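You operate a simulated robot arm through the tools that you are given. There is no shell and no other tool. Be economical: measure what you need, move in short steps, check, and stop when the job is done.

Carry out the task below with a simulated robot arm. There is one attempt and no reset: what you move stays moved.

## Task
Open the black drawer, put the blue carton from the top of the steel bench in the inside of the black drawer, then shut the drawer. Then push the black cart drawer shut. Then stack the black pump labelled "No. 23" from the top of the black cart on top of the black pump marked "No. 29". Then turn the right gold knob to 7. Then take the blue hose end from the shelf under the steel bench and leave it on the lower shelf of the grey steering cart. Then fetch the yellow strip and set it on the lower shelf of the black cart. The order counts. Set down upright: blue carton.
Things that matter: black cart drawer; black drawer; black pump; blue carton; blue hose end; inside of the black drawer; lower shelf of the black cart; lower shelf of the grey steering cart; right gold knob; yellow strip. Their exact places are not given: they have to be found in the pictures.

The check looks at the end state, three seconds after you hand in, the way a careful person would. Anything else that was tipped, shoved, dropped, spilled or broken makes it a failure.

## Robot
A 7-joint arm with a two-finger gripper on a trunk, on a base that drives. Base frame: it is fixed to the floor where the robot stands at the start and does not move with it; the origin is under the middle of the robot, x ahead of it, y to its left, z up; the surface under the hand at the start is at about z = 88. Units: cm, degrees, N and s.
With the tool pointing down near the work surface it reaches from about 36 to 78 cm from the robot's upright axis, wherever it stands. Its first joint turns from -143.0 to 143.0 degrees. Places, roughly: black cart drawer [-400, 430, 80]; black drawer [50, -40, 80]; black pump [-400, 450, 100]; blue carton [25, -75, 100]; blue hose end (3x3x4 cm) [0, -50, 30]; inside of the black drawer [50, -40, 70]; lower shelf of the black cart [-400, 450, 20]; lower shelf of the grey steering cart [-340, 160, 20]; right gold knob [-10, -30, 100]; yellow strip (20x6x5 cm) [-110, 320, 60]. Payload 2.45 kg.
The TCP is the grasp point between the finger pads, 2.6 cm short of the fingertips. In the tool frame z runs along the fingers and y along their closing line. Largest opening 9.6 cm; the body of the gripper starts 6.9 cm behind the TCP.
Orientation is that of the tool frame in the base frame, as [roll, pitch, yaw] about the fixed x, y, z axes, in that order (R = Rz(yaw) Ry(pitch) Rx(roll)). With the fingers straight down and closing along the base's y, the tool's x points along the base's -x, its y along +y and its z along -z.

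## Interface
- The arm moves only by the tool step_arm. Its argument "plan" is a list of rows, each a list of 2 entries, a list of its own where there are three numbers: the shift along the tool's x, y, z in units of 30 mm (1.0 is 30 mm), then the turn, a rotation vector about the tool's x, y, z in units of 6 degrees (1.0 is 6 degrees). In form: [[[x, y, z], [rx, ry, rz]], ...]. A call has 1 to 10 rows; each row shifts and turns the commanded pose from where the row before left it, along the tool's axes as they then stand. "fingers" is the gripper command, from -1 (fully open) to 1 (shut), values between in proportion, set as the call begins (left out, the last holds). A call with a number of a shift or a turn outside -1 to 1 is refused whole. Rows are played at 5 a second. More than 5 cm and 8.6 degrees between two rows, or a gripper value outside its range, and nothing of the call is played. A pose out of reach is approached as far as the arm can. The call stops where the force on the tool passes 40 N (or 10 N more than at its start, if that is more) or the arm is blocked; 0.2 s more then pass. Each finger halts on what it meets, pressing with about 27 N; the grip force reading is that of the motor and also rises with nothing between the fingers. The clock runs only during rows and for 0.2 s after the last one: add rows that do not move to give the fingers time. It gives the time, the measured TCP pose, the force on the tool (base axes), the opening and the grip force at its end, in the units of the frame above (readings bear some noise), with the torque about the TCP (base axes, N m) and any sound that the robot's microphone picked up.
- Cameras (640 x 400 px; columns grow to the right, rows downward): "scene" is now at [-0.55, 10.8, 157.24]; the picture's right is [-0.86, -0.51, -0.00], its down [-0.33, 0.54, -0.77] and it looks along [0.40, -0.66, -0.63] (base axes); focal length 285 px, centre (320, 200). "wrist" rides on the gripper at [8.2, 0.3, -9.8] in the tool frame; the picture's right is [-0.04, 1.00, 0.00], its down [-0.73, -0.03, -0.68] and it looks along [-0.68, -0.03, 0.73] (tool axes); focal length 256 px, centre (320, 200).
- get_image(camera): a new picture of that camera. The clock stands still meanwhile.
- lift_body(by): slides the trunk up (or, below 0, down) by that many cm; the arm and the scene camera ride with it, the base frame stays. It gives what a move gives, with no picture.
- drive_base(legs): drives the robot by 1 to 6 legs, each [ahead, turn to the left] in cm and degrees, along the robot's own axes; the way and the turn of a leg run together, so that a leg with both is an arc; at most 150 cm and 180 degrees a leg. The arm and the cameras ride along, it lands a little off, and it stops where it bumps. It gives what a move gives.
- pan_tilt(pan, tilt): turns the head with the scene camera to pan (to the left, within 155 degrees either way) and tilt (down, from -29 to 69), counted from straight ahead of the robot. It gives what a move gives.
- point_at(camera, pixels): there is no depth. For up to 12 entries [column, row, z] of the newest picture of that camera ("zoom" is the newest enlarged one), the place [x, y] in the base frame at which the ray of that pixel passes the height z, good to about 0.2 cm. The clock stands still meanwhile.
- enlarge(camera, box): a new picture of the part [left, top, right, bottom] of that camera's present view, enlarged. The clock stands still meanwhile.
- finish_job(): hands the job in; it is judged then, once.

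Go step by step. Measure first, check grasps and placings, and put right what went wrong. The budget is 124 turns and 126 pictures, counting those below and the enlarged ones. Unless the task says otherwise, let go and move clear before handing in.

The tools are called after "Call:" as a command line: name --argument value ..., lists and objects as JSON in quotes. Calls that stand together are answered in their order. step_arm: Moves the arm, as the interface text tells. Its arguments: {"type":"object","properties":{"plan":{"type":"array"},"fingers":{"type":"number"}},"required":["plan"]} The other tools are called the same way: lift_body (by) slides the trunk up or down; drive_base (legs) drives the base; pan_tilt (pan, tilt) turns the head that bears the scene camera; get_image (camera) takes a picture; point_at (camera, pixels) gives the place at which the rays of pixels pass given heights; enlarge (camera, box) takes an enlarged picture of a part of a camera's view; finish_job () hands the job in.

At the start:

```text
clock: 0.0
tcp_pos: [14.14, -47.42, 128.75]
tcp_rot: [180.0, 0.0, -180.0]
force: [-0.2, 0.9, -0.6]
moment: [0.02, -0.03, 0.0]
finger_gap: 9.61
grasp_force: 0.1
trunk travel left (down, up): [-61.1, 2.9]
robot x, y, heading: [-0.0, 0.16, -0.1]
head pan, tilt: [-59.1, 39.4]
```

scene: 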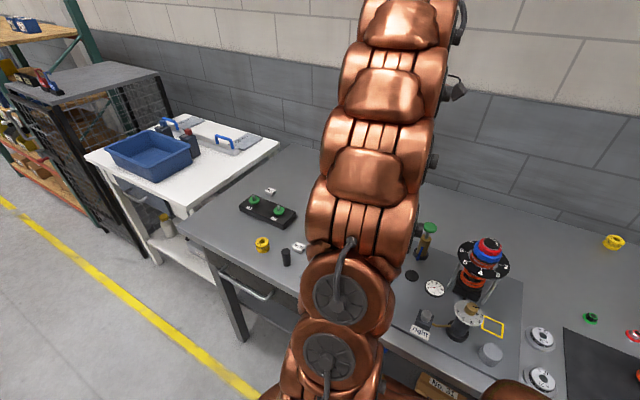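
wrist: 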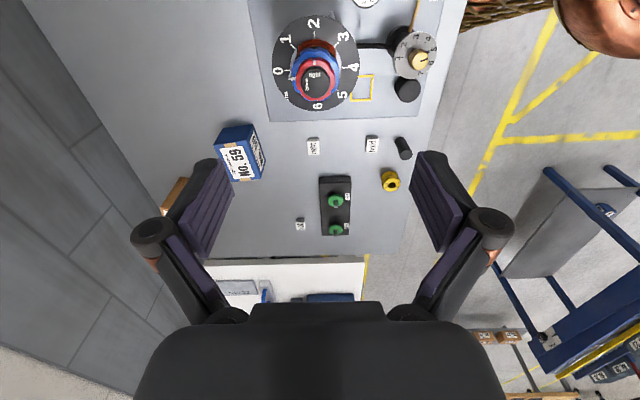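

The wrist picture shows a blue carton near (240,155) and the scene shows a drawer handle near (250,287) under the bench edge. I'll look closer at both and fix their positions.

Call:
point_at --camera "wrist" --pixels '[[232, 182, 88], [266, 172, 88], [222, 150, 95], [215, 140, 95], [248, 124, 95], [317, 84, 100], [335, 205, 88], [390, 180, 88], [405, 250, 88], [430, 100, 88]]'

Call:
enlarge --camera "wrist" --box '[190, 0, 450, 260]'

Call:
pan_tilt --pan -35 --tilt 50

Call:
get_image --camera "scene"

```text
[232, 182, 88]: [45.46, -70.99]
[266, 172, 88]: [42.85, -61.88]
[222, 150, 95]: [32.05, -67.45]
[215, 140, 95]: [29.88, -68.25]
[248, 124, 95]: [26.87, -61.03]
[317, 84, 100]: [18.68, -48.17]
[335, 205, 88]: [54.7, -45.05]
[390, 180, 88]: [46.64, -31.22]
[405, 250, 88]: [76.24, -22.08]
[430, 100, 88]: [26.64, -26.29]
```

```text
1.54 times, centred on (320, 130) of wrist
```

zoom: 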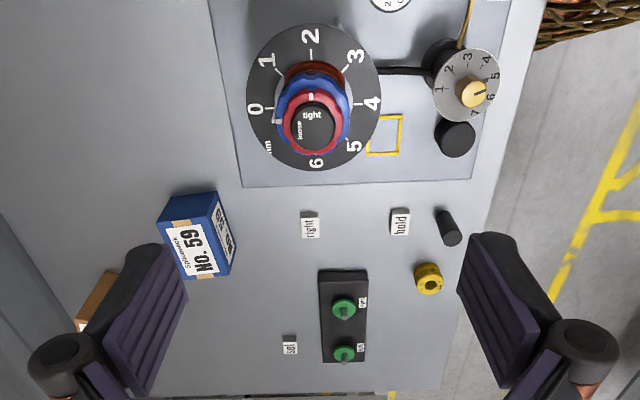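

```text
clock: 0.9
tcp_pos: [13.98, -47.41, 128.66]
tcp_rot: [-180.0, 0.0, 180.0]
force: [-0.6, -0.4, 0.7]
moment: [-0.01, 0.01, -0.03]
finger_gap: 9.6
grasp_force: 0.2
trunk travel left (down, up): [-61.1, 2.9]
robot x, y, heading: [0.05, -0.04, -0.1]
head pan, tilt: [-35.0, 50.0]
```

```text
122 pictures are left
```

scene: 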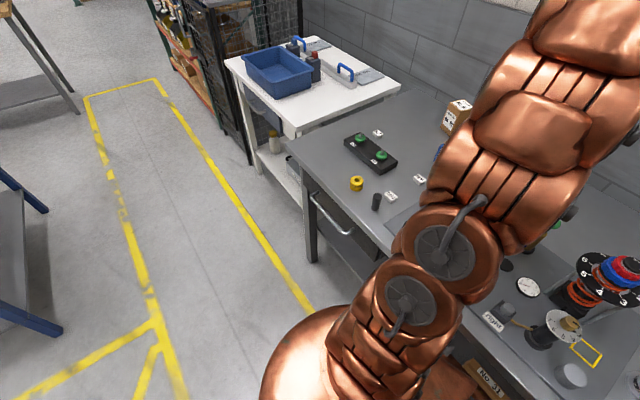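

The drawer handle shows at about (330,215) under the bench at x≈50. I'll look along the rest of the bench for the knobs, and zoom on the drawer.

Call:
enlarge --camera "scene" --box '[280, 110, 440, 270]'

Call:
point_at --camera "scene" --pixels '[[308, 195, 80], [313, 202, 78], [353, 233, 78], [335, 226, 78], [290, 158, 88], [390, 250, 88], [315, 262, 0], [308, 200, 80]]'

Call:
pan_tilt --pan -100 --tilt 45

Call:
get_image --camera "scene"

```text
2.50 times, centred on (360, 190) of scene
```

zoom: 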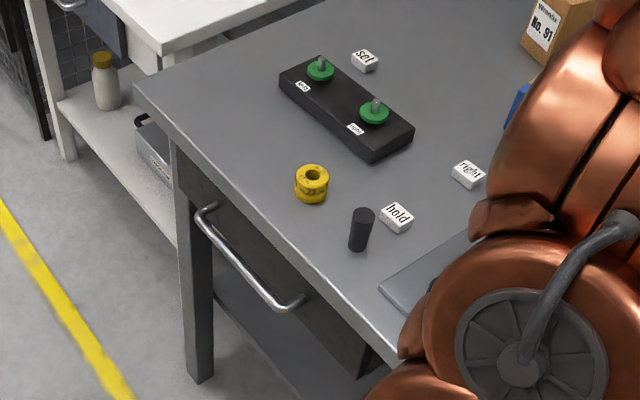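

```text
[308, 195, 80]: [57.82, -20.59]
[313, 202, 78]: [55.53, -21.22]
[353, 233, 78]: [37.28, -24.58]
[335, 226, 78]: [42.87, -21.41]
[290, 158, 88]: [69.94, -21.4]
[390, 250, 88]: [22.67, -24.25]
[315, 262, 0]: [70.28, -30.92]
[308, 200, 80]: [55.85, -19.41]
```

```text
clock: 2.2
tcp_pos: [14.02, -47.47, 128.78]
tcp_rot: [180.0, 0.0, -180.0]
force: [0.0, 0.2, -0.1]
moment: [0.0, 0.0, 0.0]
finger_gap: 9.57
grasp_force: 0.1
trunk travel left (down, up): [-61.1, 2.9]
robot x, y, heading: [-0.35, 0.28, 0.2]
head pan, tilt: [-100.0, 45.0]
```

```text
120 pictures are left
```

scene: 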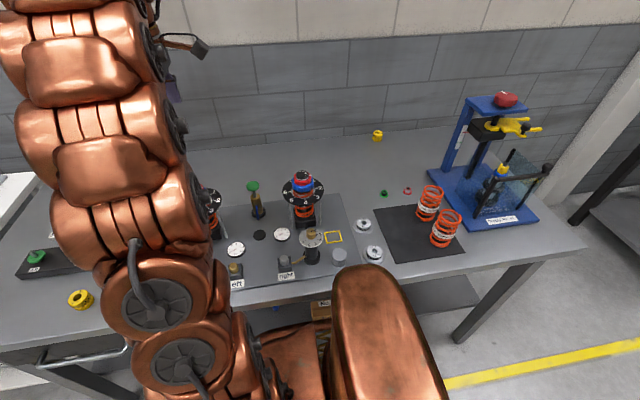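

The right gold knob sits at about (312,238) by the "right" label, with another hidden near (235,270) marked "left". I'll zoom in.

Call:
enlarge --camera "scene" --box '[210, 160, 370, 300]'

Call:
point_at --camera "scene" --pixels '[[312, 238, 96], [312, 238, 100], [312, 260, 88], [300, 225, 100]]'

```text
2.86 times, centred on (290, 230) of scene
```

zoom: 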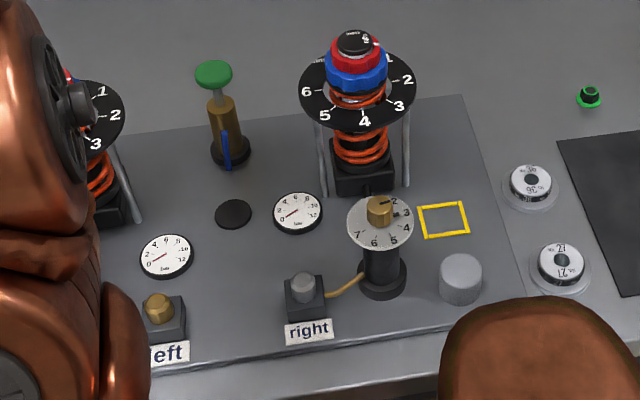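

```text
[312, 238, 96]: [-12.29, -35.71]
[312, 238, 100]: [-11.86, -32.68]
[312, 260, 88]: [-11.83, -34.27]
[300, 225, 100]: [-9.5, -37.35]
```

The right dial reads 1–7 with the gold knob at about (-12,-33). First the drawer: I'll swing the tool to point at the bench front (horizontal, closing vertically), staying clear in front of it.

Call:
step_arm --plan '[[[-1, 1, 0], [1, 0, 0]], [[-1, 0.995, -0.105], [1, 0, 0]], [[-1, 0.978, -0.208], [1, 0, 0]], [[-1, 0.951, -0.309], [1, 0, 0]], [[-1, 0.914, -0.407], [1, 0, 0]], [[-1, 0.866, -0.5], [1, 0, 0]], [[-1, 0.809, -0.588], [1, 0, 0]], [[-1, 0.743, -0.669], [1, 0, 0]], [[-1, 0.669, -0.743], [1, 0, 0]], [[-1, 0.588, -0.809], [1, 0, 0]]]' --fingers -1

Call:
step_arm --plan '[[[0, 0.933, -0.616], [1, 0, 0]], [[0, 0.863, -0.71], [1, 0, 0]], [[0, 0.785, -0.797], [1, 0, 0]], [[0, 0.978, 0.208], [1, 0, 0]], [[0, 0.994, 0.105], [1, 0, 0]], [[0, 1, 0], [0, 0, 0]], [[0, 1, 0], [0, 0, 0]], [[0, 1, 0], [0, 0, 0]], [[0, 1, 0], [0, 0, 0]], [[0, 0, 0], [0, 0, 0]]]'

Call:
pan_tilt --pan -30 --tilt 50

Call:
get_image --camera "scene"

Call:
get_image --camera "wrist"

```text
clock: 4.4
tcp_pos: [44.05, -17.61, 128.84]
tcp_rot: [-120.0, 0.0, 180.0]
force: [-0.8, -0.3, -0.4]
moment: [-0.03, -0.06, 0.01]
finger_gap: 9.59
grasp_force: 0.0
trunk travel left (down, up): [-61.1, 2.9]
robot x, y, heading: [0.02, -0.01, 0.1]
head pan, tilt: [-100.0, 45.0]
```

```text
clock: 6.6
tcp_pos: [44.13, -8.36, 106.05]
tcp_rot: [-90.0, -0.1, -180.0]
force: [-0.7, 0.0, 0.6]
moment: [0.02, -0.04, 0.02]
finger_gap: 9.6
grasp_force: 0.1
trunk travel left (down, up): [-61.1, 2.9]
robot x, y, heading: [0.01, -0.17, -0.2]
head pan, tilt: [-100.0, 45.0]
```

```text
clock: 8.1
tcp_pos: [44.1, -8.38, 106.04]
tcp_rot: [-90.0, -0.1, 180.0]
force: [-0.9, -0.2, -0.5]
moment: [0.0, 0.02, 0.04]
finger_gap: 9.61
grasp_force: 0.1
trunk travel left (down, up): [-61.1, 2.9]
robot x, y, heading: [-0.06, 0.27, 0.2]
head pan, tilt: [-30.0, 50.0]
```

```text
118 pictures are left
```

scene: 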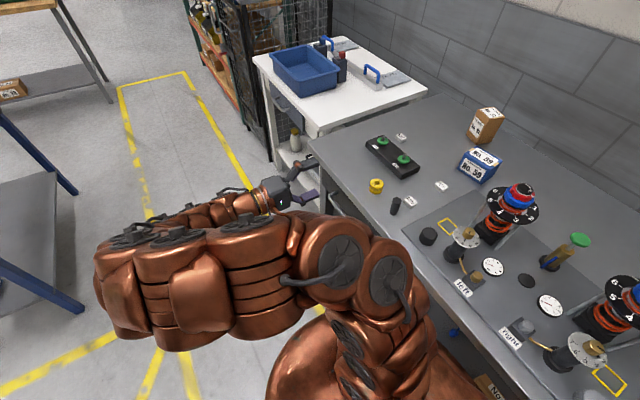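

```text
117 pictures are left
```

wrist: 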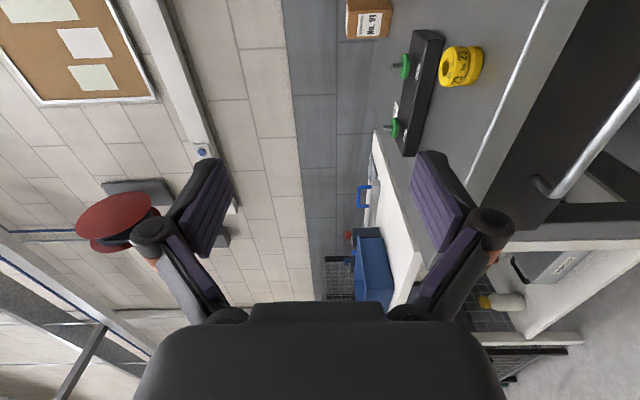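

The arm now points at the bench and the handle bar shows in the wrist view from (545,188) to upper right. I'll triangulate the handle.

Call:
point_at --camera "wrist" --pixels '[[560, 192, 78], [560, 192, 80], [560, 192, 82], [600, 140, 78], [600, 140, 80], [600, 140, 82], [535, 185, 80], [500, 160, 88], [552, 195, 82]]'

Call:
enlarge --camera "scene" --box '[290, 140, 410, 240]'

```text
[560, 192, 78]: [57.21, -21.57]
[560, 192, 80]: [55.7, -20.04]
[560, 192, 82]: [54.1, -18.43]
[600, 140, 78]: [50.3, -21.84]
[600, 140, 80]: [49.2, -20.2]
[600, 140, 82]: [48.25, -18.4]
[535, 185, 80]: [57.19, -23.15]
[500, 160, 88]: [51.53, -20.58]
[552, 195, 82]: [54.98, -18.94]
```

```text
4.00 times, centred on (350, 190) of scene
```

zoom: 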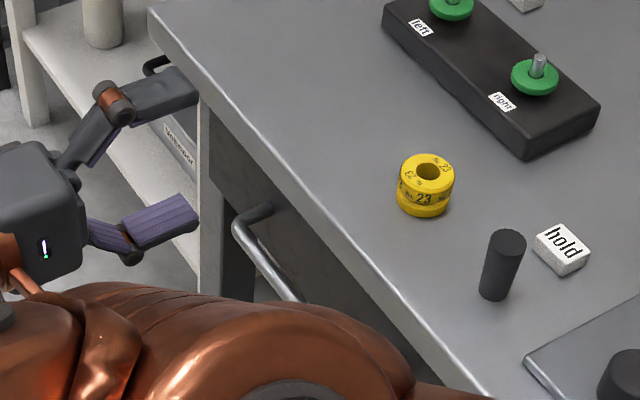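

Call:
point_at --camera "zoom" --pixels '[[240, 228, 78], [240, 228, 80], [240, 228, 82], [272, 270, 78], [272, 270, 80], [160, 20, 88], [480, 392, 88]]'

Call:
point_at --camera "wrist" --pixels '[[570, 193, 77], [570, 193, 79], [555, 192, 79], [640, 85, 79]]'

```text
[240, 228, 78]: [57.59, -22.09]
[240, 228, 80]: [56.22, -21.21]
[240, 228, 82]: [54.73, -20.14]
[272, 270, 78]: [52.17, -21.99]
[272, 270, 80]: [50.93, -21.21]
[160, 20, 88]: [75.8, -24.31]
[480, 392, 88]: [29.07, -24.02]
```

```text
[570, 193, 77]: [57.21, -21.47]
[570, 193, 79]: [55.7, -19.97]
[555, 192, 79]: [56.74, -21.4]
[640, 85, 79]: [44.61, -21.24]
```

The bar is at about y≈-22.3, z≈77.4, x≈36–58. I'll lower to its height while still in front of it and half-close the fingers.

Call:
step_arm --plan '[[[-0.1, 0.953, 0], [0, 0, 0]], [[-0.1, 0.953, 0], [0, 0, 0]], [[-0.1, 0.953, 0], [0, 0, 0]], [[-0.1, 0.953, 0], [0, 0, 0]], [[-0.1, 0.953, 0], [0, 0, 0]], [[-0.1, 0.953, 0], [0, 0, 0]], [[-0.1, 0.953, 0], [0, 0, 0]], [[-0.1, 0.953, 0], [0, 0, 0]], [[-0.1, 0.953, 0], [0, 0, 0]], [[-0.1, 0.953, 0], [0, 0, 0]]]' --fingers -0.2

Call:
get_image --camera "wrist"

Call:
get_image --camera "scene"

```text
clock: 10.2
tcp_pos: [47.01, -8.46, 77.46]
tcp_rot: [-90.1, -0.1, 179.9]
force: [-0.1, -0.2, -0.4]
moment: [0.03, 0.0, 0.0]
finger_gap: 5.72
grasp_force: 0.0
trunk travel left (down, up): [-61.1, 2.9]
robot x, y, heading: [-0.19, 0.25, -0.1]
head pan, tilt: [-30.0, 50.0]
```

```text
115 pictures are left
```

wrist: 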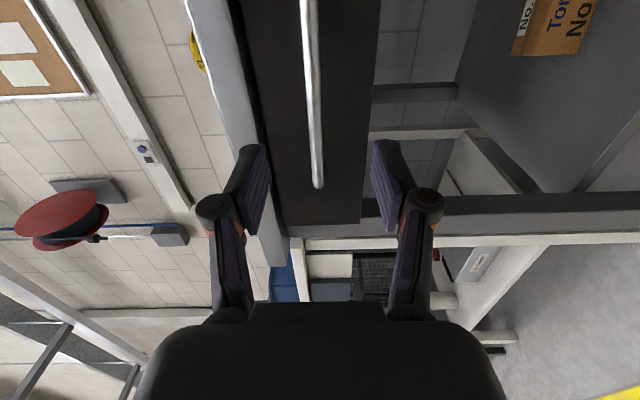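

```text
114 pictures are left
```

scene: 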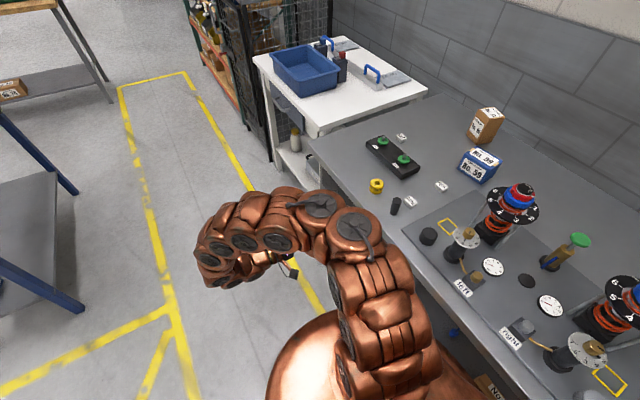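

The bar (column ~315) is centred between the fingers. I'll advance 13.3 cm and close.

Call:
step_arm --plan '[[[0, 0, 0.9], [0, 0, 0]], [[0, 0, 0.9], [0, 0, 0]], [[0, 0, 0.9], [0, 0, 0]], [[0, 0, 0.9], [0, 0, 0]], [[0, 0, 0.8], [0, 0, 0]]]'

Call:
step_arm --plan '[[[0, 0, 0], [0, 0, 0]], [[0, 0, 0], [0, 0, 0]], [[0, 0, 0], [0, 0, 0]], [[0, 0, 0], [0, 0, 0]], [[0, 0, 0], [0, 0, 0]]]' --fingers 1

Call:
get_image --camera "wrist"

```text
clock: 11.4
tcp_pos: [47.12, -21.89, 77.37]
tcp_rot: [-90.0, -0.1, 180.0]
force: [0.4, -0.1, 0.2]
moment: [0.02, -0.02, 0.02]
finger_gap: 5.75
grasp_force: 0.0
trunk travel left (down, up): [-61.1, 2.9]
robot x, y, heading: [0.25, -0.18, -0.1]
head pan, tilt: [-30.0, 50.0]
```

```text
clock: 12.4
tcp_pos: [47.27, -21.85, 78.06]
tcp_rot: [-89.1, 0.3, -180.0]
force: [-6.7, 8.2, 28.6]
moment: [-0.12, 0.22, -0.3]
finger_gap: 1.24
grasp_force: 26.5
trunk travel left (down, up): [-61.1, 2.9]
robot x, y, heading: [0.24, 0.08, -0.1]
head pan, tilt: [-30.0, 50.0]
stopped in row 4: the force on the tool passed its limit at 44 N (the readings are from after the stop); the commanded pose is now the measured one
```

```text
113 pictures are left
```

wrist: 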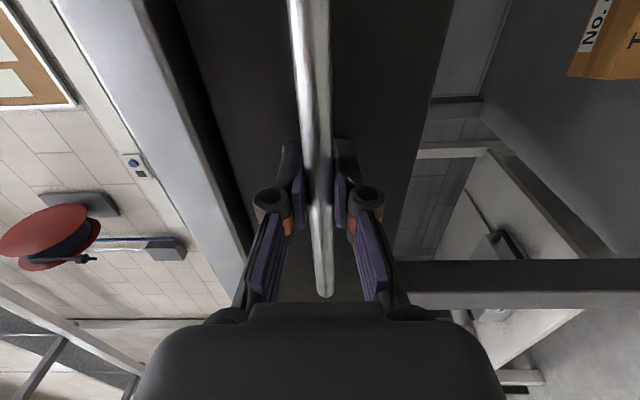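

The bar is gripped (gap 1.24, 26 N). I'll pull the drawer out gently along +y.

Call:
step_arm --plan '[[[0, 0, -0.4], [0, 0, 0]], [[0, 0, -0.7], [0, 0, 0]], [[0, 0, -0.8], [0, 0, 0]], [[0, 0, -0.8], [0, 0, 0]], [[0, 0, -0.8], [0, 0, 0]], [[0, 0, -0.8], [0, 0, 0]], [[0, 0, -0.8], [0, 0, 0]], [[0, 0, -0.8], [0, 0, 0]], [[0, 0, -0.8], [0, 0, 0]], [[0, 0, -0.6], [0, 0, 0]]]'

Call:
get_image --camera "wrist"

Call:
get_image --camera "scene"

```text
clock: 13.1
tcp_pos: [47.15, -17.52, 78.0]
tcp_rot: [-89.3, 0.2, 179.7]
force: [-8.3, -1.0, 15.4]
moment: [-0.05, 0.31, 0.57]
finger_gap: 1.26
grasp_force: 39.0
trunk travel left (down, up): [-61.1, 2.9]
robot x, y, heading: [0.04, -0.24, -0.3]
head pan, tilt: [-30.0, 50.0]
stopped in row 3: the force on the tool passed its limit at 41 N (the readings are from after the stop); the commanded pose is now the measured one
```

```text
112 pictures are left
```

wrist: 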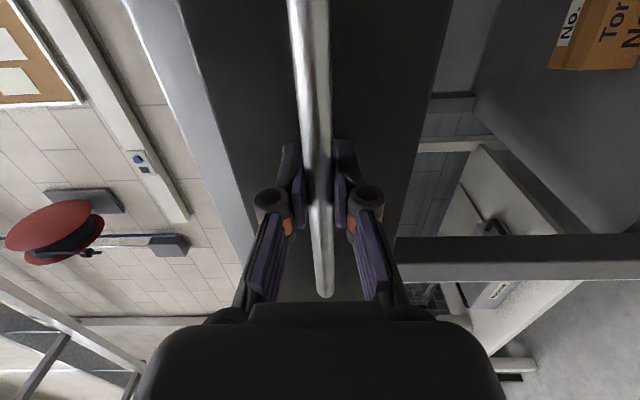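

```text
111 pictures are left
```

scene: 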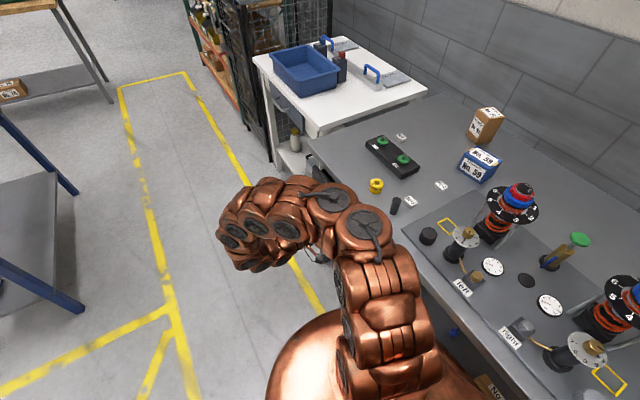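

It opened 4 cm and stopped on a force spike from speed plus an upward preload of 15 N. I'll relieve that slightly and pull more slowly.

Call:
step_arm --plan '[[[0, -0.08, 0], [0, 0, 0]], [[0, 0, -0.25], [0, 0, 0]], [[0, 0, -0.35], [0, 0, 0]], [[0, 0, -0.4], [0, 0, 0]], [[0, 0, -0.4], [0, 0, 0]], [[0, 0, -0.4], [0, 0, 0]], [[0, 0, -0.4], [0, 0, 0]], [[0, 0, -0.4], [0, 0, 0]], [[0, 0, -0.4], [0, 0, 0]], [[0, 0, -0.4], [0, 0, 0]]]'

Call:
step_arm --plan '[[[0, 0, -0.3], [0, 0, 0]], [[0, 0, -0.4], [0, 0, 0]], [[0, 0, -0.4], [0, 0, 0]], [[0, 0, -0.4], [0, 0, 0]], [[0, 0, -0.4], [0, 0, 0]], [[0, 0, -0.4], [0, 0, 0]], [[0, 0, -0.3], [0, 0, 0]]]'

Call:
get_image --camera "scene"

```text
clock: 15.3
tcp_pos: [47.27, -7.16, 78.13]
tcp_rot: [-89.5, 0.1, 179.9]
force: [-24.4, 0.2, -29.8]
moment: [-0.06, 0.16, 0.57]
finger_gap: 1.23
grasp_force: 39.5
trunk travel left (down, up): [-61.1, 2.9]
robot x, y, heading: [-0.14, -0.11, 0.0]
head pan, tilt: [-30.0, 50.0]
```

```text
clock: 16.9
tcp_pos: [47.23, 0.62, 78.11]
tcp_rot: [-89.3, 0.3, 179.9]
force: [-22.0, 0.4, 16.5]
moment: [-0.06, 0.25, -0.87]
finger_gap: 1.26
grasp_force: 39.6
trunk travel left (down, up): [-61.1, 2.9]
robot x, y, heading: [0.22, 0.2, -0.3]
head pan, tilt: [-30.0, 50.0]
```

```text
110 pictures are left
```

scene: 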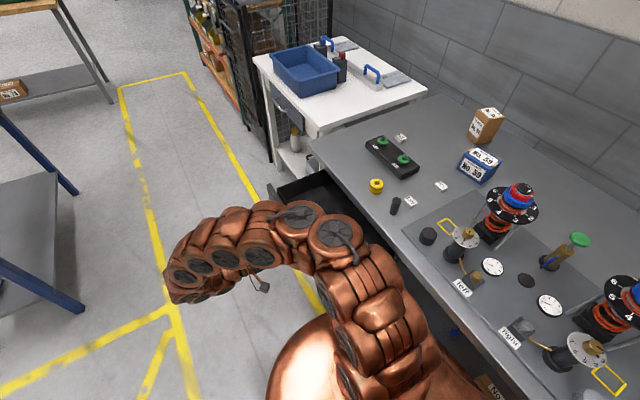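

The drawer is out about 22 cm, with an open interior visible at (310,190). I'll let go, back off and rise, and measure the carton meanwhile.

Call:
enlarge --camera "scene" --box '[430, 100, 530, 200]'

Call:
step_arm --plan '[[[0, 0, 0], [0, 0, 0]], [[0, 0, 0], [0, 0, 0]], [[0, 0, -0.7], [0, 0, 0]], [[0, 0, -0.9], [0, 0, 0]], [[0, 0, -0.9], [0, 0, 0]], [[0, -1, 0], [0, 0, 0]], [[0, -1, 0], [0, 0, 0]], [[0, -1, 0], [0, 0, 0]], [[0, -1, 0], [0, 0, 0]], [[0, -1, 0], [0, 0, 0]]]' --fingers -0.3

Call:
step_arm --plan '[[[0, -1, 0], [-1, 0, 0]], [[0, -0.995, -0.105], [-1, 0, 0]], [[0, -0.978, -0.208], [-1, 0, 0]], [[0, -0.951, -0.309], [-1, 0, 0]], [[0, -0.914, -0.407], [-1, 0, 0]], [[0, -0.866, -0.5], [-1, 0, 0]], [[0, -0.809, -0.588], [-1, 0, 0]], [[0, -0.743, -0.669], [-1, 0, 0]], [[0, -0.669, -0.743], [-1, 0, 0]], [[0, -0.588, -0.809], [-1, 0, 0]]]'

```text
4.00 times, centred on (480, 150) of scene
```

zoom: 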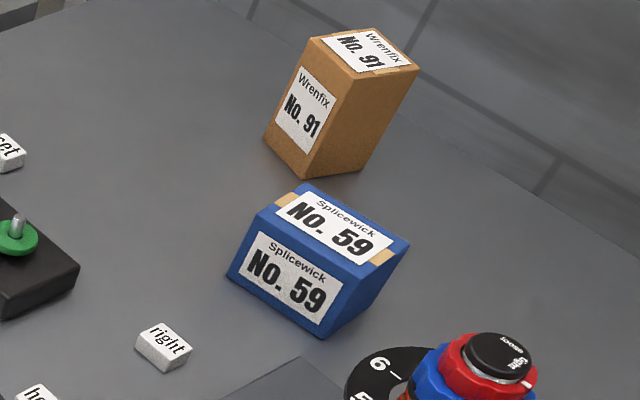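

```text
clock: 19.1
tcp_pos: [47.3, 8.1, 93.1]
tcp_rot: [-89.5, 0.2, 180.0]
force: [-0.4, -0.8, -0.4]
moment: [-0.03, 0.01, -0.01]
finger_gap: 6.24
grasp_force: 0.1
trunk travel left (down, up): [-61.1, 2.9]
robot x, y, heading: [-0.2, -0.6, 0.1]
head pan, tilt: [-30.0, 50.0]
```

```text
clock: 21.3
tcp_pos: [47.1, 8.35, 122.88]
tcp_rot: [-149.5, 0.0, 179.8]
force: [0.6, -0.3, -1.0]
moment: [-0.05, 0.03, 0.0]
finger_gap: 6.23
grasp_force: 0.0
trunk travel left (down, up): [-61.1, 2.9]
robot x, y, heading: [-0.05, -0.2, -0.3]
head pan, tilt: [-30.0, 50.0]
```

Call:
point_at --camera "zoom" --pixels '[[228, 278, 88], [322, 337, 88], [380, 285, 88], [252, 222, 95], [352, 278, 95], [410, 242, 95], [302, 184, 95], [252, 222, 97], [252, 222, 93], [352, 278, 93]]'

Call:
get_image --camera "scene"

```text
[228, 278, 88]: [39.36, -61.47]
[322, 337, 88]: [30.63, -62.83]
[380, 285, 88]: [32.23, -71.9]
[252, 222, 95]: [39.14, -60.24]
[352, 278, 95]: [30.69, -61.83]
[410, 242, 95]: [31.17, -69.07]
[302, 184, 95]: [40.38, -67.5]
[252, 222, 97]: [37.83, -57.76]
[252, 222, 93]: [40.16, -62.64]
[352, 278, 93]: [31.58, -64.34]
```

```text
108 pictures are left
```

scene: 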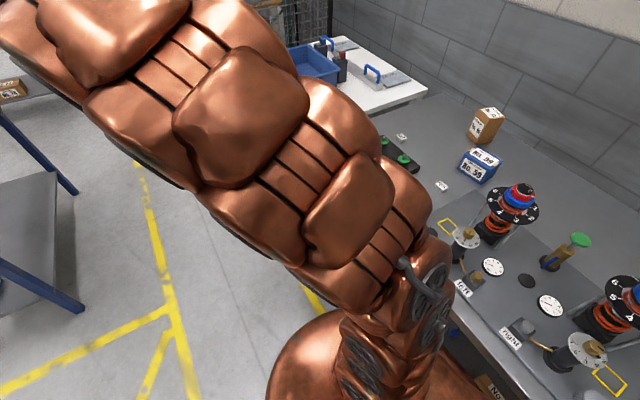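

The carton measures about 8.9 × 7.4 × 6 cm, centre (35.8,-65.9), yaw ≈10°. I'll bring the hand above it pointing down.

Call:
step_arm --plan '[[[0.377, -0.866, 0.5], [-1, 0, 0]], [[0.377, -0.914, 0.407], [-1, 0, 0]], [[0.377, -0.951, 0.309], [-1, 0, 0]], [[0.377, -0.978, 0.208], [-1, 0, 0]], [[0.377, -0.995, 0.105], [-1, 0, 0]], [[0.377, -1, 0], [0, 0, 0]], [[0.377, -1, 0], [0, 0, 0]], [[0.377, -1, 0], [0, 0, 0]], [[0.377, -1, 0], [0, 0, 0]], [[0.377, -1, 0], [0, 0, 0]]]' --fingers -1

Call:
step_arm --plan '[[[0, -1, 0], [0, 0, 0]], [[0, -1, 0], [0, 0, 0]], [[0, -1, 0], [0, 0, 0]], [[0, -1, 0], [0, 0, 0]], [[0, -1, 0], [0, 0, 0]], [[0, -1, 0], [0, 0, 0]], [[0, -1, 0], [0, 0, 0]], [[0, -1, 0], [0, 0, 0]], [[0, -1, 0], [0, 0, 0]], [[0, -1, 0], [0, 0, 0]]]'

Call:
step_arm --plan '[[[0, -1, 0], [0, 0, 0]], [[0, -1, 0], [0, 0, 0]], [[0, -1, 0], [0, 0, 0]], [[0, -1, 0], [0, 0, 0]], [[0, -0.8, 0], [0, 0, -0.8]], [[0, 0, 0], [0, 0, -0.8]], [[0, 0, 1], [0, 0, 0]], [[0, 0, 1], [0, 0, 0]], [[0, 0, 1], [0, 0, 0]], [[0, 0, 0], [0, 0, 0]]]'

Call:
get_image --camera "wrist"

Call:
get_image --camera "scene"

```text
clock: 23.5
tcp_pos: [35.59, -21.52, 123.01]
tcp_rot: [-179.7, 0.2, 179.8]
force: [0.1, 0.1, -0.5]
moment: [-0.02, 0.01, -0.03]
finger_gap: 9.59
grasp_force: 0.0
trunk travel left (down, up): [-61.1, 2.9]
robot x, y, heading: [-0.04, -0.12, -0.5]
head pan, tilt: [-30.0, 50.0]
```

```text
clock: 25.7
tcp_pos: [35.53, -50.02, 123.26]
tcp_rot: [-179.7, 0.4, 179.8]
force: [-1.7, -0.9, 0.0]
moment: [0.14, -0.06, 0.02]
finger_gap: 9.6
grasp_force: 0.0
out of reach, approached as far as the arm can: row 10
trunk travel left (down, up): [-61.1, 2.9]
robot x, y, heading: [-0.0, 0.02, 0.0]
head pan, tilt: [-30.0, 50.0]
```

```text
clock: 27.9
tcp_pos: [35.61, -50.16, 112.29]
tcp_rot: [-179.5, 0.1, -170.5]
force: [0.5, 0.1, 0.1]
moment: [0.0, 0.0, 0.02]
finger_gap: 9.6
grasp_force: 0.1
out of reach, approached as far as the arm can: row 1, 2, 3, 4, 5
trunk travel left (down, up): [-61.1, 2.9]
robot x, y, heading: [-0.12, -0.18, -0.0]
head pan, tilt: [-30.0, 50.0]
```

```text
107 pictures are left
```

wrist: 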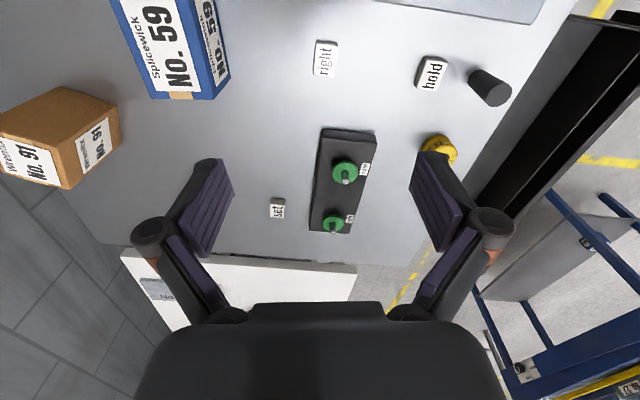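

```text
106 pictures are left
```

scene: 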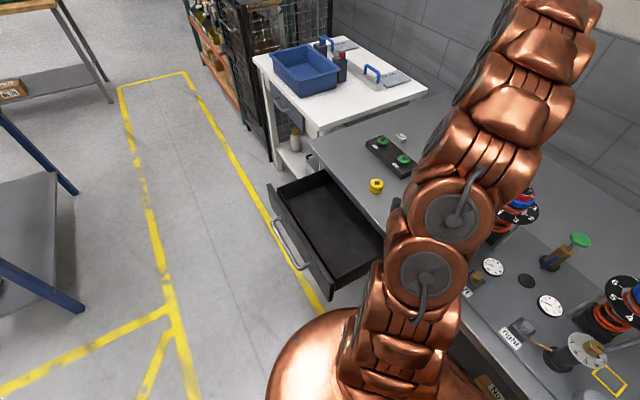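

The arm ran out of reach at that height (y=-50). I'll lower the trunk 11 cm so the shoulder reaches farther, then move out over the carton.

Call:
lift_body --by -11

Call:
step_arm --plan '[[[0.15, -0.985, 0], [0, 0, 0]], [[0.15, -0.985, 0], [0, 0, 0]], [[0.15, -0.985, 0], [0, 0, 0]], [[0.15, -0.985, 0], [0, 0, 0]], [[0.15, -0.985, 0], [0, 0, 0]], [[0.07, -0.3, 0], [0, 0, 0]], [[0, 0, 0], [0, 0, 0]]]'

Call:
get_image --camera "wrist"

```text
clock: 29.3
tcp_pos: [35.46, -50.26, 101.31]
tcp_rot: [-179.5, 0.2, -170.6]
force: [0.2, 0.0, -0.5]
moment: [0.01, 0.02, -0.02]
finger_gap: 9.6
grasp_force: 0.1
trunk travel left (down, up): [-50.1, 13.9]
robot x, y, heading: [0.08, 0.13, -0.1]
head pan, tilt: [-30.0, 50.0]
```

```text
clock: 30.9
tcp_pos: [35.64, -60.27, 101.33]
tcp_rot: [-179.5, 0.1, -170.5]
force: [0.3, -0.1, 0.0]
moment: [0.0, 0.02, 0.01]
finger_gap: 9.61
grasp_force: 0.1
out of reach, approached as far as the arm can: row 4, 5, 6
trunk travel left (down, up): [-50.1, 13.9]
robot x, y, heading: [0.09, -0.04, 0.0]
head pan, tilt: [-30.0, 50.0]
```

```text
105 pictures are left
```

wrist: 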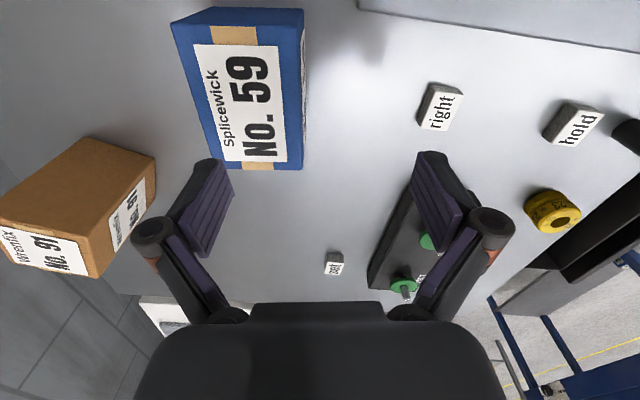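

I'm 6 cm short; the carton's top face is at (190–305, 10–165). I'll re-measure it from here and lower the trunk more.

Call:
point_at --camera "wrist" --pixels '[[172, 22, 94], [303, 10, 94], [303, 168, 94], [218, 168, 94], [303, 168, 88], [303, 10, 93.5]]'

Call:
enlarge --camera "wrist" --box '[150, 0, 330, 180]'

```text
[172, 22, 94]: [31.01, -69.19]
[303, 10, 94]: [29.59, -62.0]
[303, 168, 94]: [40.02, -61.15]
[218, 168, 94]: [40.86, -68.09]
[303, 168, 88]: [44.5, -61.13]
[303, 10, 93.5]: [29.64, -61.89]
```

```text
2.22 times, centred on (240, 90) of wrist
```

zoom: 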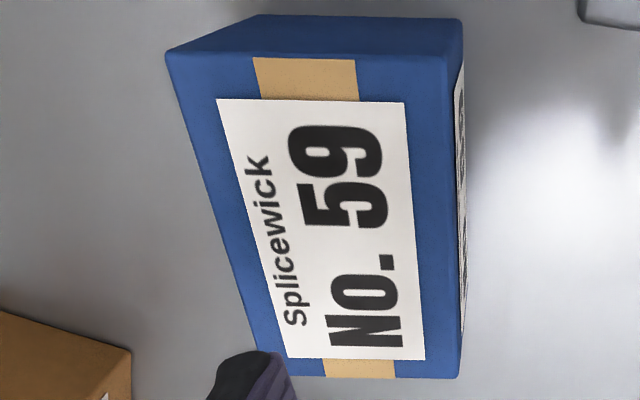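

Carton centre confirmed at ≈(35.8,-65.4). I'll retreat and raise 12 cm, drop the trunk 12 cm, then extend at the same height.

Call:
step_arm --plan '[[[-0.1, 0.8, -0.7], [0, 0, 0]], [[-0.1, 0.8, -0.7], [0, 0, 0]], [[-0.1, 0.8, -0.9], [0, 0, 0]], [[-0.1, 0.8, -0.9], [0, 0, 0]], [[0, 0, -0.8], [0, 0, 0]]]'

Call:
lift_body --by -12

Call:
step_arm --plan '[[[0.14, -0.985, 0], [0, 0, 0]], [[0.14, -0.985, 0], [0, 0, 0]], [[0.14, -0.985, 0], [0, 0, 0]], [[0.14, -0.985, 0], [0, 0, 0]], [[0.14, -0.9, 0], [0, 0, 0]], [[0, 0, 0], [0, 0, 0]]]'

Call:
get_image --camera "wrist"

```text
clock: 32.1
tcp_pos: [35.3, -50.2, 111.89]
tcp_rot: [-179.4, 0.1, -170.5]
force: [0.5, 0.4, 0.7]
moment: [0.0, -0.03, 0.0]
finger_gap: 9.6
grasp_force: 0.1
out of reach, approached as far as the arm can: row 5
trunk travel left (down, up): [-50.1, 13.9]
robot x, y, heading: [-0.44, 0.07, -0.1]
head pan, tilt: [-30.0, 50.0]
```

```text
clock: 33.6
tcp_pos: [35.38, -50.16, 99.85]
tcp_rot: [-179.4, 0.1, -170.4]
force: [0.7, 0.4, 0.6]
moment: [0.02, -0.01, -0.01]
finger_gap: 9.61
grasp_force: 0.1
trunk travel left (down, up): [-38.1, 25.9]
robot x, y, heading: [-0.05, -0.34, -0.0]
head pan, tilt: [-30.0, 50.0]
```

```text
clock: 35.0
tcp_pos: [35.14, -53.65, 97.23]
tcp_rot: [-179.5, 0.1, -170.5]
force: [-0.3, -0.2, -0.8]
moment: [-0.03, 0.01, -0.02]
finger_gap: 9.64
grasp_force: 0.1
out of reach, approached as far as the arm can: row 1, 2, 3, 4, 5
trunk travel left (down, up): [-38.1, 25.9]
robot x, y, heading: [-0.25, -0.09, -0.1]
head pan, tilt: [-30.0, 50.0]
```

```text
103 pictures are left
```

wrist: 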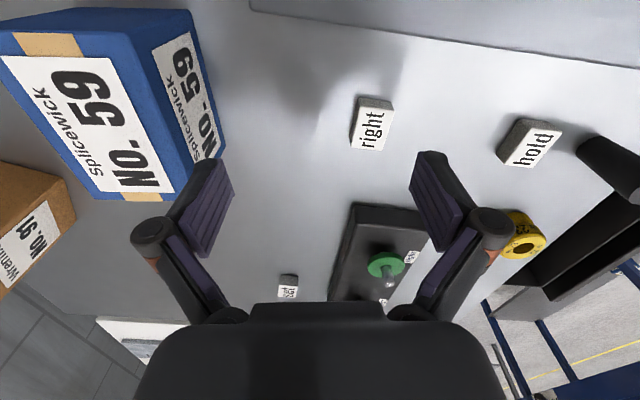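

Reach grows when the hand is lower relative to the trunk, so I had the direction wrong. I'll raise the trunk back up, lower the arm, then extend.

Call:
lift_body --by 23

Call:
step_arm --plan '[[[0, 0.3, 1], [0, 0, 0]], [[0, 0, 1], [0, 0, 0]], [[0, 0, 1], [0, 0, 0]], [[0, 0, 1], [0, 0, 0]], [[0, 0, 1], [0, 0, 0]], [[0, 0, 1], [0, 0, 0]], [[0, 0, 0.5], [0, 0, 0]]]'

Call:
step_arm --plan '[[[0.17, -0.985, 0], [0, 0, 0]], [[0.17, -0.985, 0], [0, 0, 0]], [[0.17, -0.985, 0], [0, 0, 0]], [[0.17, -0.7, 0], [0, 0, 0]], [[0, 0, 0], [0, 0, 0]]]'

Call:
get_image --camera "wrist"

```text
clock: 37.5
tcp_pos: [35.21, -53.49, 120.29]
tcp_rot: [-179.5, 0.2, -170.5]
force: [0.9, 0.8, 0.1]
moment: [0.01, -0.02, 0.05]
finger_gap: 9.62
grasp_force: 0.0
trunk travel left (down, up): [-61.1, 2.9]
robot x, y, heading: [0.47, -0.21, 0.1]
head pan, tilt: [-30.0, 50.0]
```

```text
clock: 39.1
tcp_pos: [35.28, -52.91, 100.86]
tcp_rot: [-179.4, 0.1, -170.5]
force: [-0.6, 0.6, 0.2]
moment: [-0.01, 0.06, 0.02]
finger_gap: 9.59
grasp_force: 0.1
trunk travel left (down, up): [-61.1, 2.9]
robot x, y, heading: [0.01, 0.21, 0.3]
head pan, tilt: [-30.0, 50.0]
```

```text
clock: 40.3
tcp_pos: [34.99, -64.01, 100.78]
tcp_rot: [-179.5, 0.1, -170.5]
force: [-0.6, 0.2, -0.8]
moment: [0.0, -0.01, 0.05]
finger_gap: 9.6
grasp_force: 0.0
trunk travel left (down, up): [-61.1, 2.9]
robot x, y, heading: [-0.08, -0.02, -0.1]
head pan, tilt: [-30.0, 50.0]
```

```text
102 pictures are left
```

wrist: 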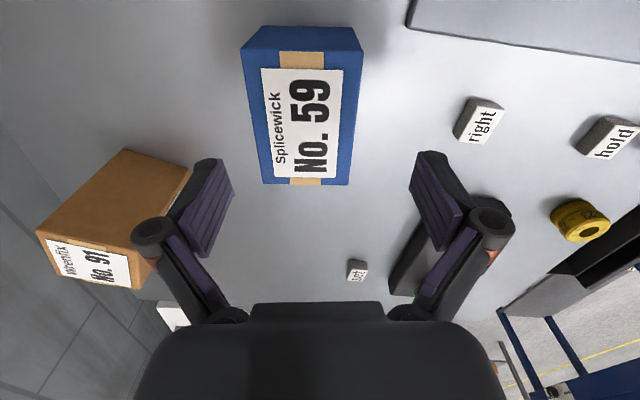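

Reach is fine now; the blue top face spans (245–362, 28–185). I'll check its corners and the brown carton's clearance.

Call:
point_at --camera "wrist" --pixels '[[242, 50, 94], [362, 53, 94], [348, 185, 94], [262, 185, 94], [126, 150, 98], [190, 172, 98], [190, 172, 95], [142, 288, 88]]'

Call:
enlarge --camera "wrist" --box '[30, 20, 380, 300]'

```text
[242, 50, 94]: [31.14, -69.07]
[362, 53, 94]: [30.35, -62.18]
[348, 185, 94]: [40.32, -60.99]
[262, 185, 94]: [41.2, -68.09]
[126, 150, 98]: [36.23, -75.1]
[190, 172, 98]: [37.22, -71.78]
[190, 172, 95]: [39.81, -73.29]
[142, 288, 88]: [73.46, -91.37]
```

```text
1.43 times, centred on (205, 160) of wrist
```

zoom: 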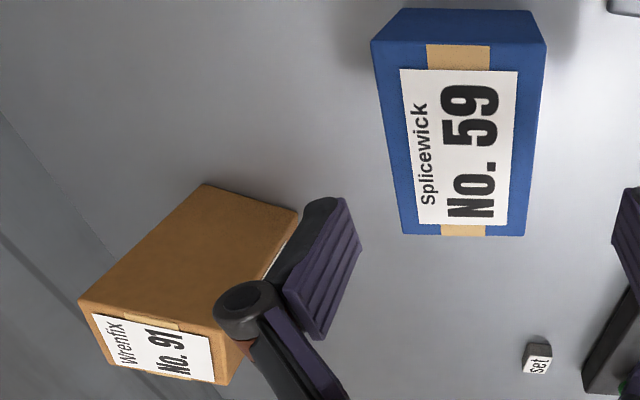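

Carton centre is (35.75,-65.1), yaw ≈6.5°. I'll align, descend to z≈91.3 and grip.

Call:
step_arm --plan '[[[-0.19, -0.4, 0], [0, 0, 0.5]], [[0, 0, 0.8], [0, 0, 0]], [[0, 0, 0.8], [0, 0, 0]], [[0, 0, 0.8], [0, 0, 0]], [[0, 0, 0.75], [0, 0, 0]]]'

Call:
step_arm --plan '[[[0, 0, 0], [0, 0, 0]], [[0, 0, 0], [0, 0, 0]], [[0, 0, 0], [0, 0, 0]], [[0, 0, 0], [0, 0, 0]]]' --fingers 1

Call:
get_image --camera "wrist"

```text
clock: 41.5
tcp_pos: [36.05, -65.53, 91.37]
tcp_rot: [-179.4, 0.1, -173.5]
force: [0.2, 0.2, -0.2]
moment: [0.0, -0.02, 0.01]
finger_gap: 9.58
grasp_force: 0.0
trunk travel left (down, up): [-61.1, 2.9]
robot x, y, heading: [0.19, -0.02, -0.1]
head pan, tilt: [-30.0, 50.0]
```

```text
clock: 42.5
tcp_pos: [35.89, -65.36, 91.64]
tcp_rot: [-179.6, 0.2, -173.5]
force: [0.4, 0.1, 1.4]
moment: [-0.08, 0.02, 0.05]
finger_gap: 6.78
grasp_force: 27.3
trunk travel left (down, up): [-61.1, 2.9]
robot x, y, heading: [-0.16, 0.2, -0.1]
head pan, tilt: [-30.0, 50.0]
```

```text
100 pictures are left
```

wrist: 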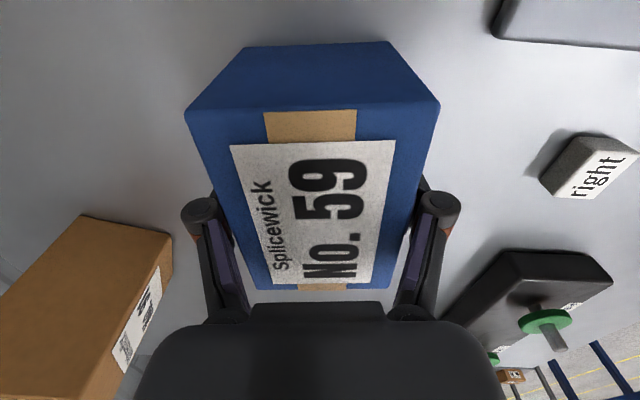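

The carton is held (gap 6.8). I'll lift it, carry it over to the drawer and look.

Call:
step_arm --plan '[[[0, 0, -0.8], [0, 0, 0]], [[0, 0, -0.8], [0, 0, 0]], [[0, 0, -0.9], [0, 0, 0]], [[0, 0.5, -0.8], [0, 0, 0]], [[-0.33, 0.95, -0.5], [0, 0, 0]], [[-0.33, 0.977, -0.3], [0, 0, 0]], [[-0.33, 0.977, 0], [0, 0, 0]], [[-0.33, 0.977, 0], [0, 0, 0]], [[-0.33, 0.977, 0], [0, 0, 0]], [[-0.33, 0.977, 0], [0, 0, 0]]]'

Call:
step_arm --plan '[[[-0.33, 0.977, 0], [0, 0, 0]], [[-0.33, 0.977, 0], [0, 0, 0]], [[-0.33, 0.977, 0], [0, 0, 0]], [[-0.33, 0.977, 0], [0, 0, 0]], [[-0.33, 0.977, 0], [0, 0, 0]], [[-0.33, 0.977, 0], [0, 0, 0]], [[-0.33, 0.977, 0], [0, 0, 0]], [[-0.33, 0.977, 0], [0, 0, 0]], [[-0.33, 0.977, 0], [0, 0, 0.54]], [[-0.33, 0.977, 0], [0, 0, 0.54]]]'

Call:
get_image --camera "wrist"

Call:
get_image --camera "scene"

```text
clock: 44.7
tcp_pos: [39.39, -45.84, 103.84]
tcp_rot: [-179.4, 0.1, -173.5]
force: [0.5, 0.3, -2.1]
moment: [0.03, 0.0, -0.02]
finger_gap: 6.77
grasp_force: 27.1
trunk travel left (down, up): [-61.1, 2.9]
robot x, y, heading: [0.16, 0.23, 0.2]
head pan, tilt: [-30.0, 50.0]
```

```text
clock: 46.9
tcp_pos: [45.95, -15.09, 103.55]
tcp_rot: [-179.5, 0.0, -179.9]
force: [0.9, -0.6, -2.0]
moment: [0.01, -0.01, -0.01]
finger_gap: 6.79
grasp_force: 27.7
trunk travel left (down, up): [-61.1, 2.9]
robot x, y, heading: [0.02, 0.11, 0.0]
head pan, tilt: [-30.0, 50.0]
```

```text
99 pictures are left
```

wrist: 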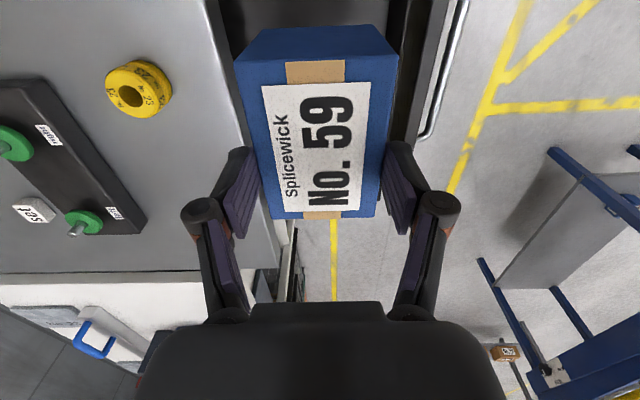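

```text
98 pictures are left
```

scene: 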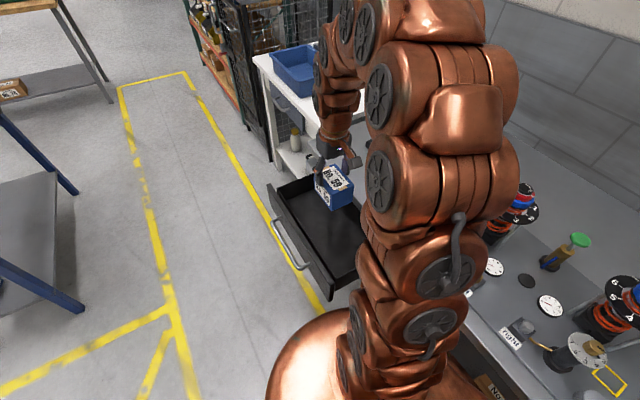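

The carton hangs over the open drawer. I'll measure the drawer rim and floor in a zoom.

Call:
enlarge --camera "scene" --box '[250, 150, 400, 310]'

```text
2.50 times, centred on (325, 230) of scene
```

zoom: 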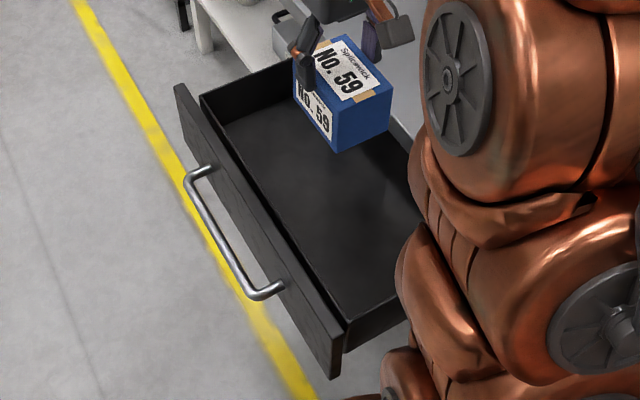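

Call:
point_at --camera "zoom" --pixels '[[178, 86, 82], [345, 342, 82], [200, 95, 80], [205, 105, 80], [345, 322, 80], [222, 130, 72], [222, 130, 70], [347, 320, 72], [305, 60, 82], [185, 180, 77.5], [275, 292, 77.5]]'

```text
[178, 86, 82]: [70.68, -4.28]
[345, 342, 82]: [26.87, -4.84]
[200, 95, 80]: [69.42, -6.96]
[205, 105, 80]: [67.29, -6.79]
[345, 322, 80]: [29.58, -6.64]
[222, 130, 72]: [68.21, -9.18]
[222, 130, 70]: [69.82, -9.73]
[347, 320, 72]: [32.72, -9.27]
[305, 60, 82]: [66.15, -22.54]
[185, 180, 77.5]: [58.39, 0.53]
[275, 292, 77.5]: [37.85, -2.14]
```

Interior spans x≈30–68, y≈-24 to -7, rim ≈80. The carton at (46,-15) fits; I'll descend, feeling for the floor at the end.

Call:
step_arm --plan '[[[0, 0, 1], [0, 0, 0]], [[0, 0, 1], [0, 0, 0]], [[0, 0, 1], [0, 0, 0]], [[0, 0, 1], [0, 0, 0]], [[0, 0, 1], [0, 0, 0]], [[0, 0, 1], [0, 0, 0]], [[0, 0, 0.8], [0, 0, 0]], [[0, 0, 0.4], [0, 0, 0]]]'

Call:
get_image --camera "wrist"

Call:
enlarge --camera "scene" --box '[250, 150, 400, 310]'

```text
clock: 48.7
tcp_pos: [46.24, -15.45, 81.94]
tcp_rot: [-179.4, 0.4, -180.0]
force: [1.7, -0.8, 19.6]
moment: [0.02, 0.11, 0.01]
finger_gap: 6.79
grasp_force: 27.2
trunk travel left (down, up): [-61.1, 2.9]
robot x, y, heading: [0.39, -0.07, -0.1]
head pan, tilt: [-30.0, 50.0]
```

```text
96 pictures are left
```

wrist: 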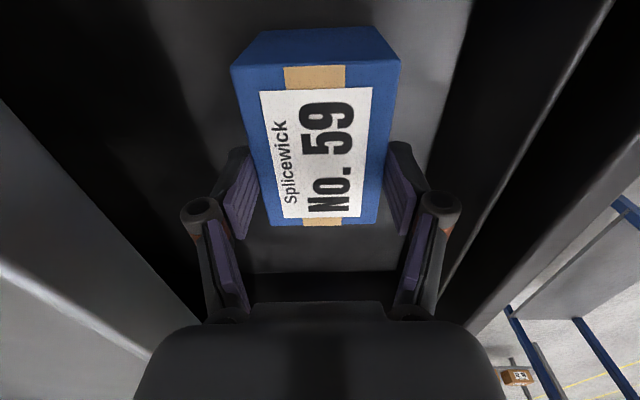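

```text
2.50 times, centred on (325, 230) of scene
```

zoom: 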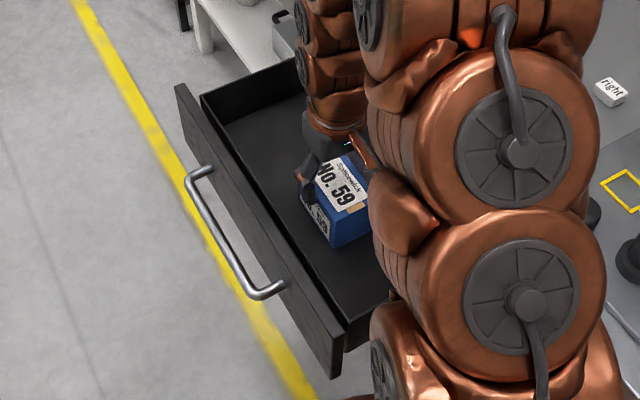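

There's 19.6 N upward at TCP z=81.9, which may be the drawer floor or something else. I'll check where the carton's visible corners lie.

Call:
point_at --camera "zoom" --pixels '[[332, 248, 78.4], [332, 248, 72], [306, 212, 78.4], [331, 212, 84.4], [314, 180, 84.4], [355, 155, 84.4]]'

Call:
step_arm --plan '[[[0, 0, -0.1], [0, 0, 0]], [[0, 0, -0.1], [0, 0, 0]]]'

Call:
enlarge --camera "scene" --box '[310, 170, 430, 270]'

```text
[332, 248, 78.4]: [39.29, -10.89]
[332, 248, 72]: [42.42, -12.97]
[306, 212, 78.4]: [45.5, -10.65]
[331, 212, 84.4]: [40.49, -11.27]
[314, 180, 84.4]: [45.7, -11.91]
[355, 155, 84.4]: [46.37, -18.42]
```

```text
clock: 49.3
tcp_pos: [46.0, -15.53, 82.11]
tcp_rot: [-179.6, 0.1, 180.0]
force: [0.4, -0.2, -2.6]
moment: [-0.03, 0.02, 0.02]
finger_gap: 6.78
grasp_force: 27.3
trunk travel left (down, up): [-61.1, 2.9]
robot x, y, heading: [-0.47, -0.36, -0.2]
head pan, tilt: [-30.0, 50.0]
```

```text
4.00 times, centred on (370, 220) of scene
```

zoom: 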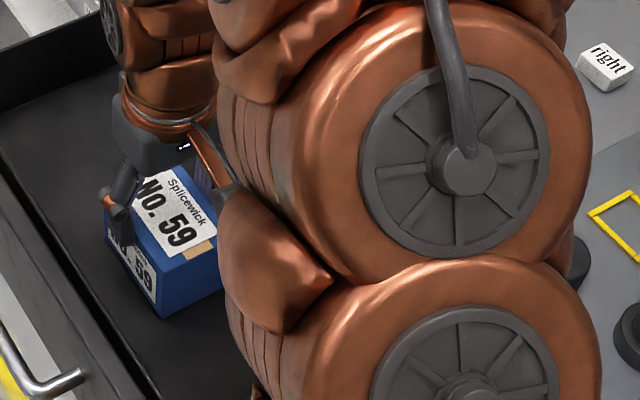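

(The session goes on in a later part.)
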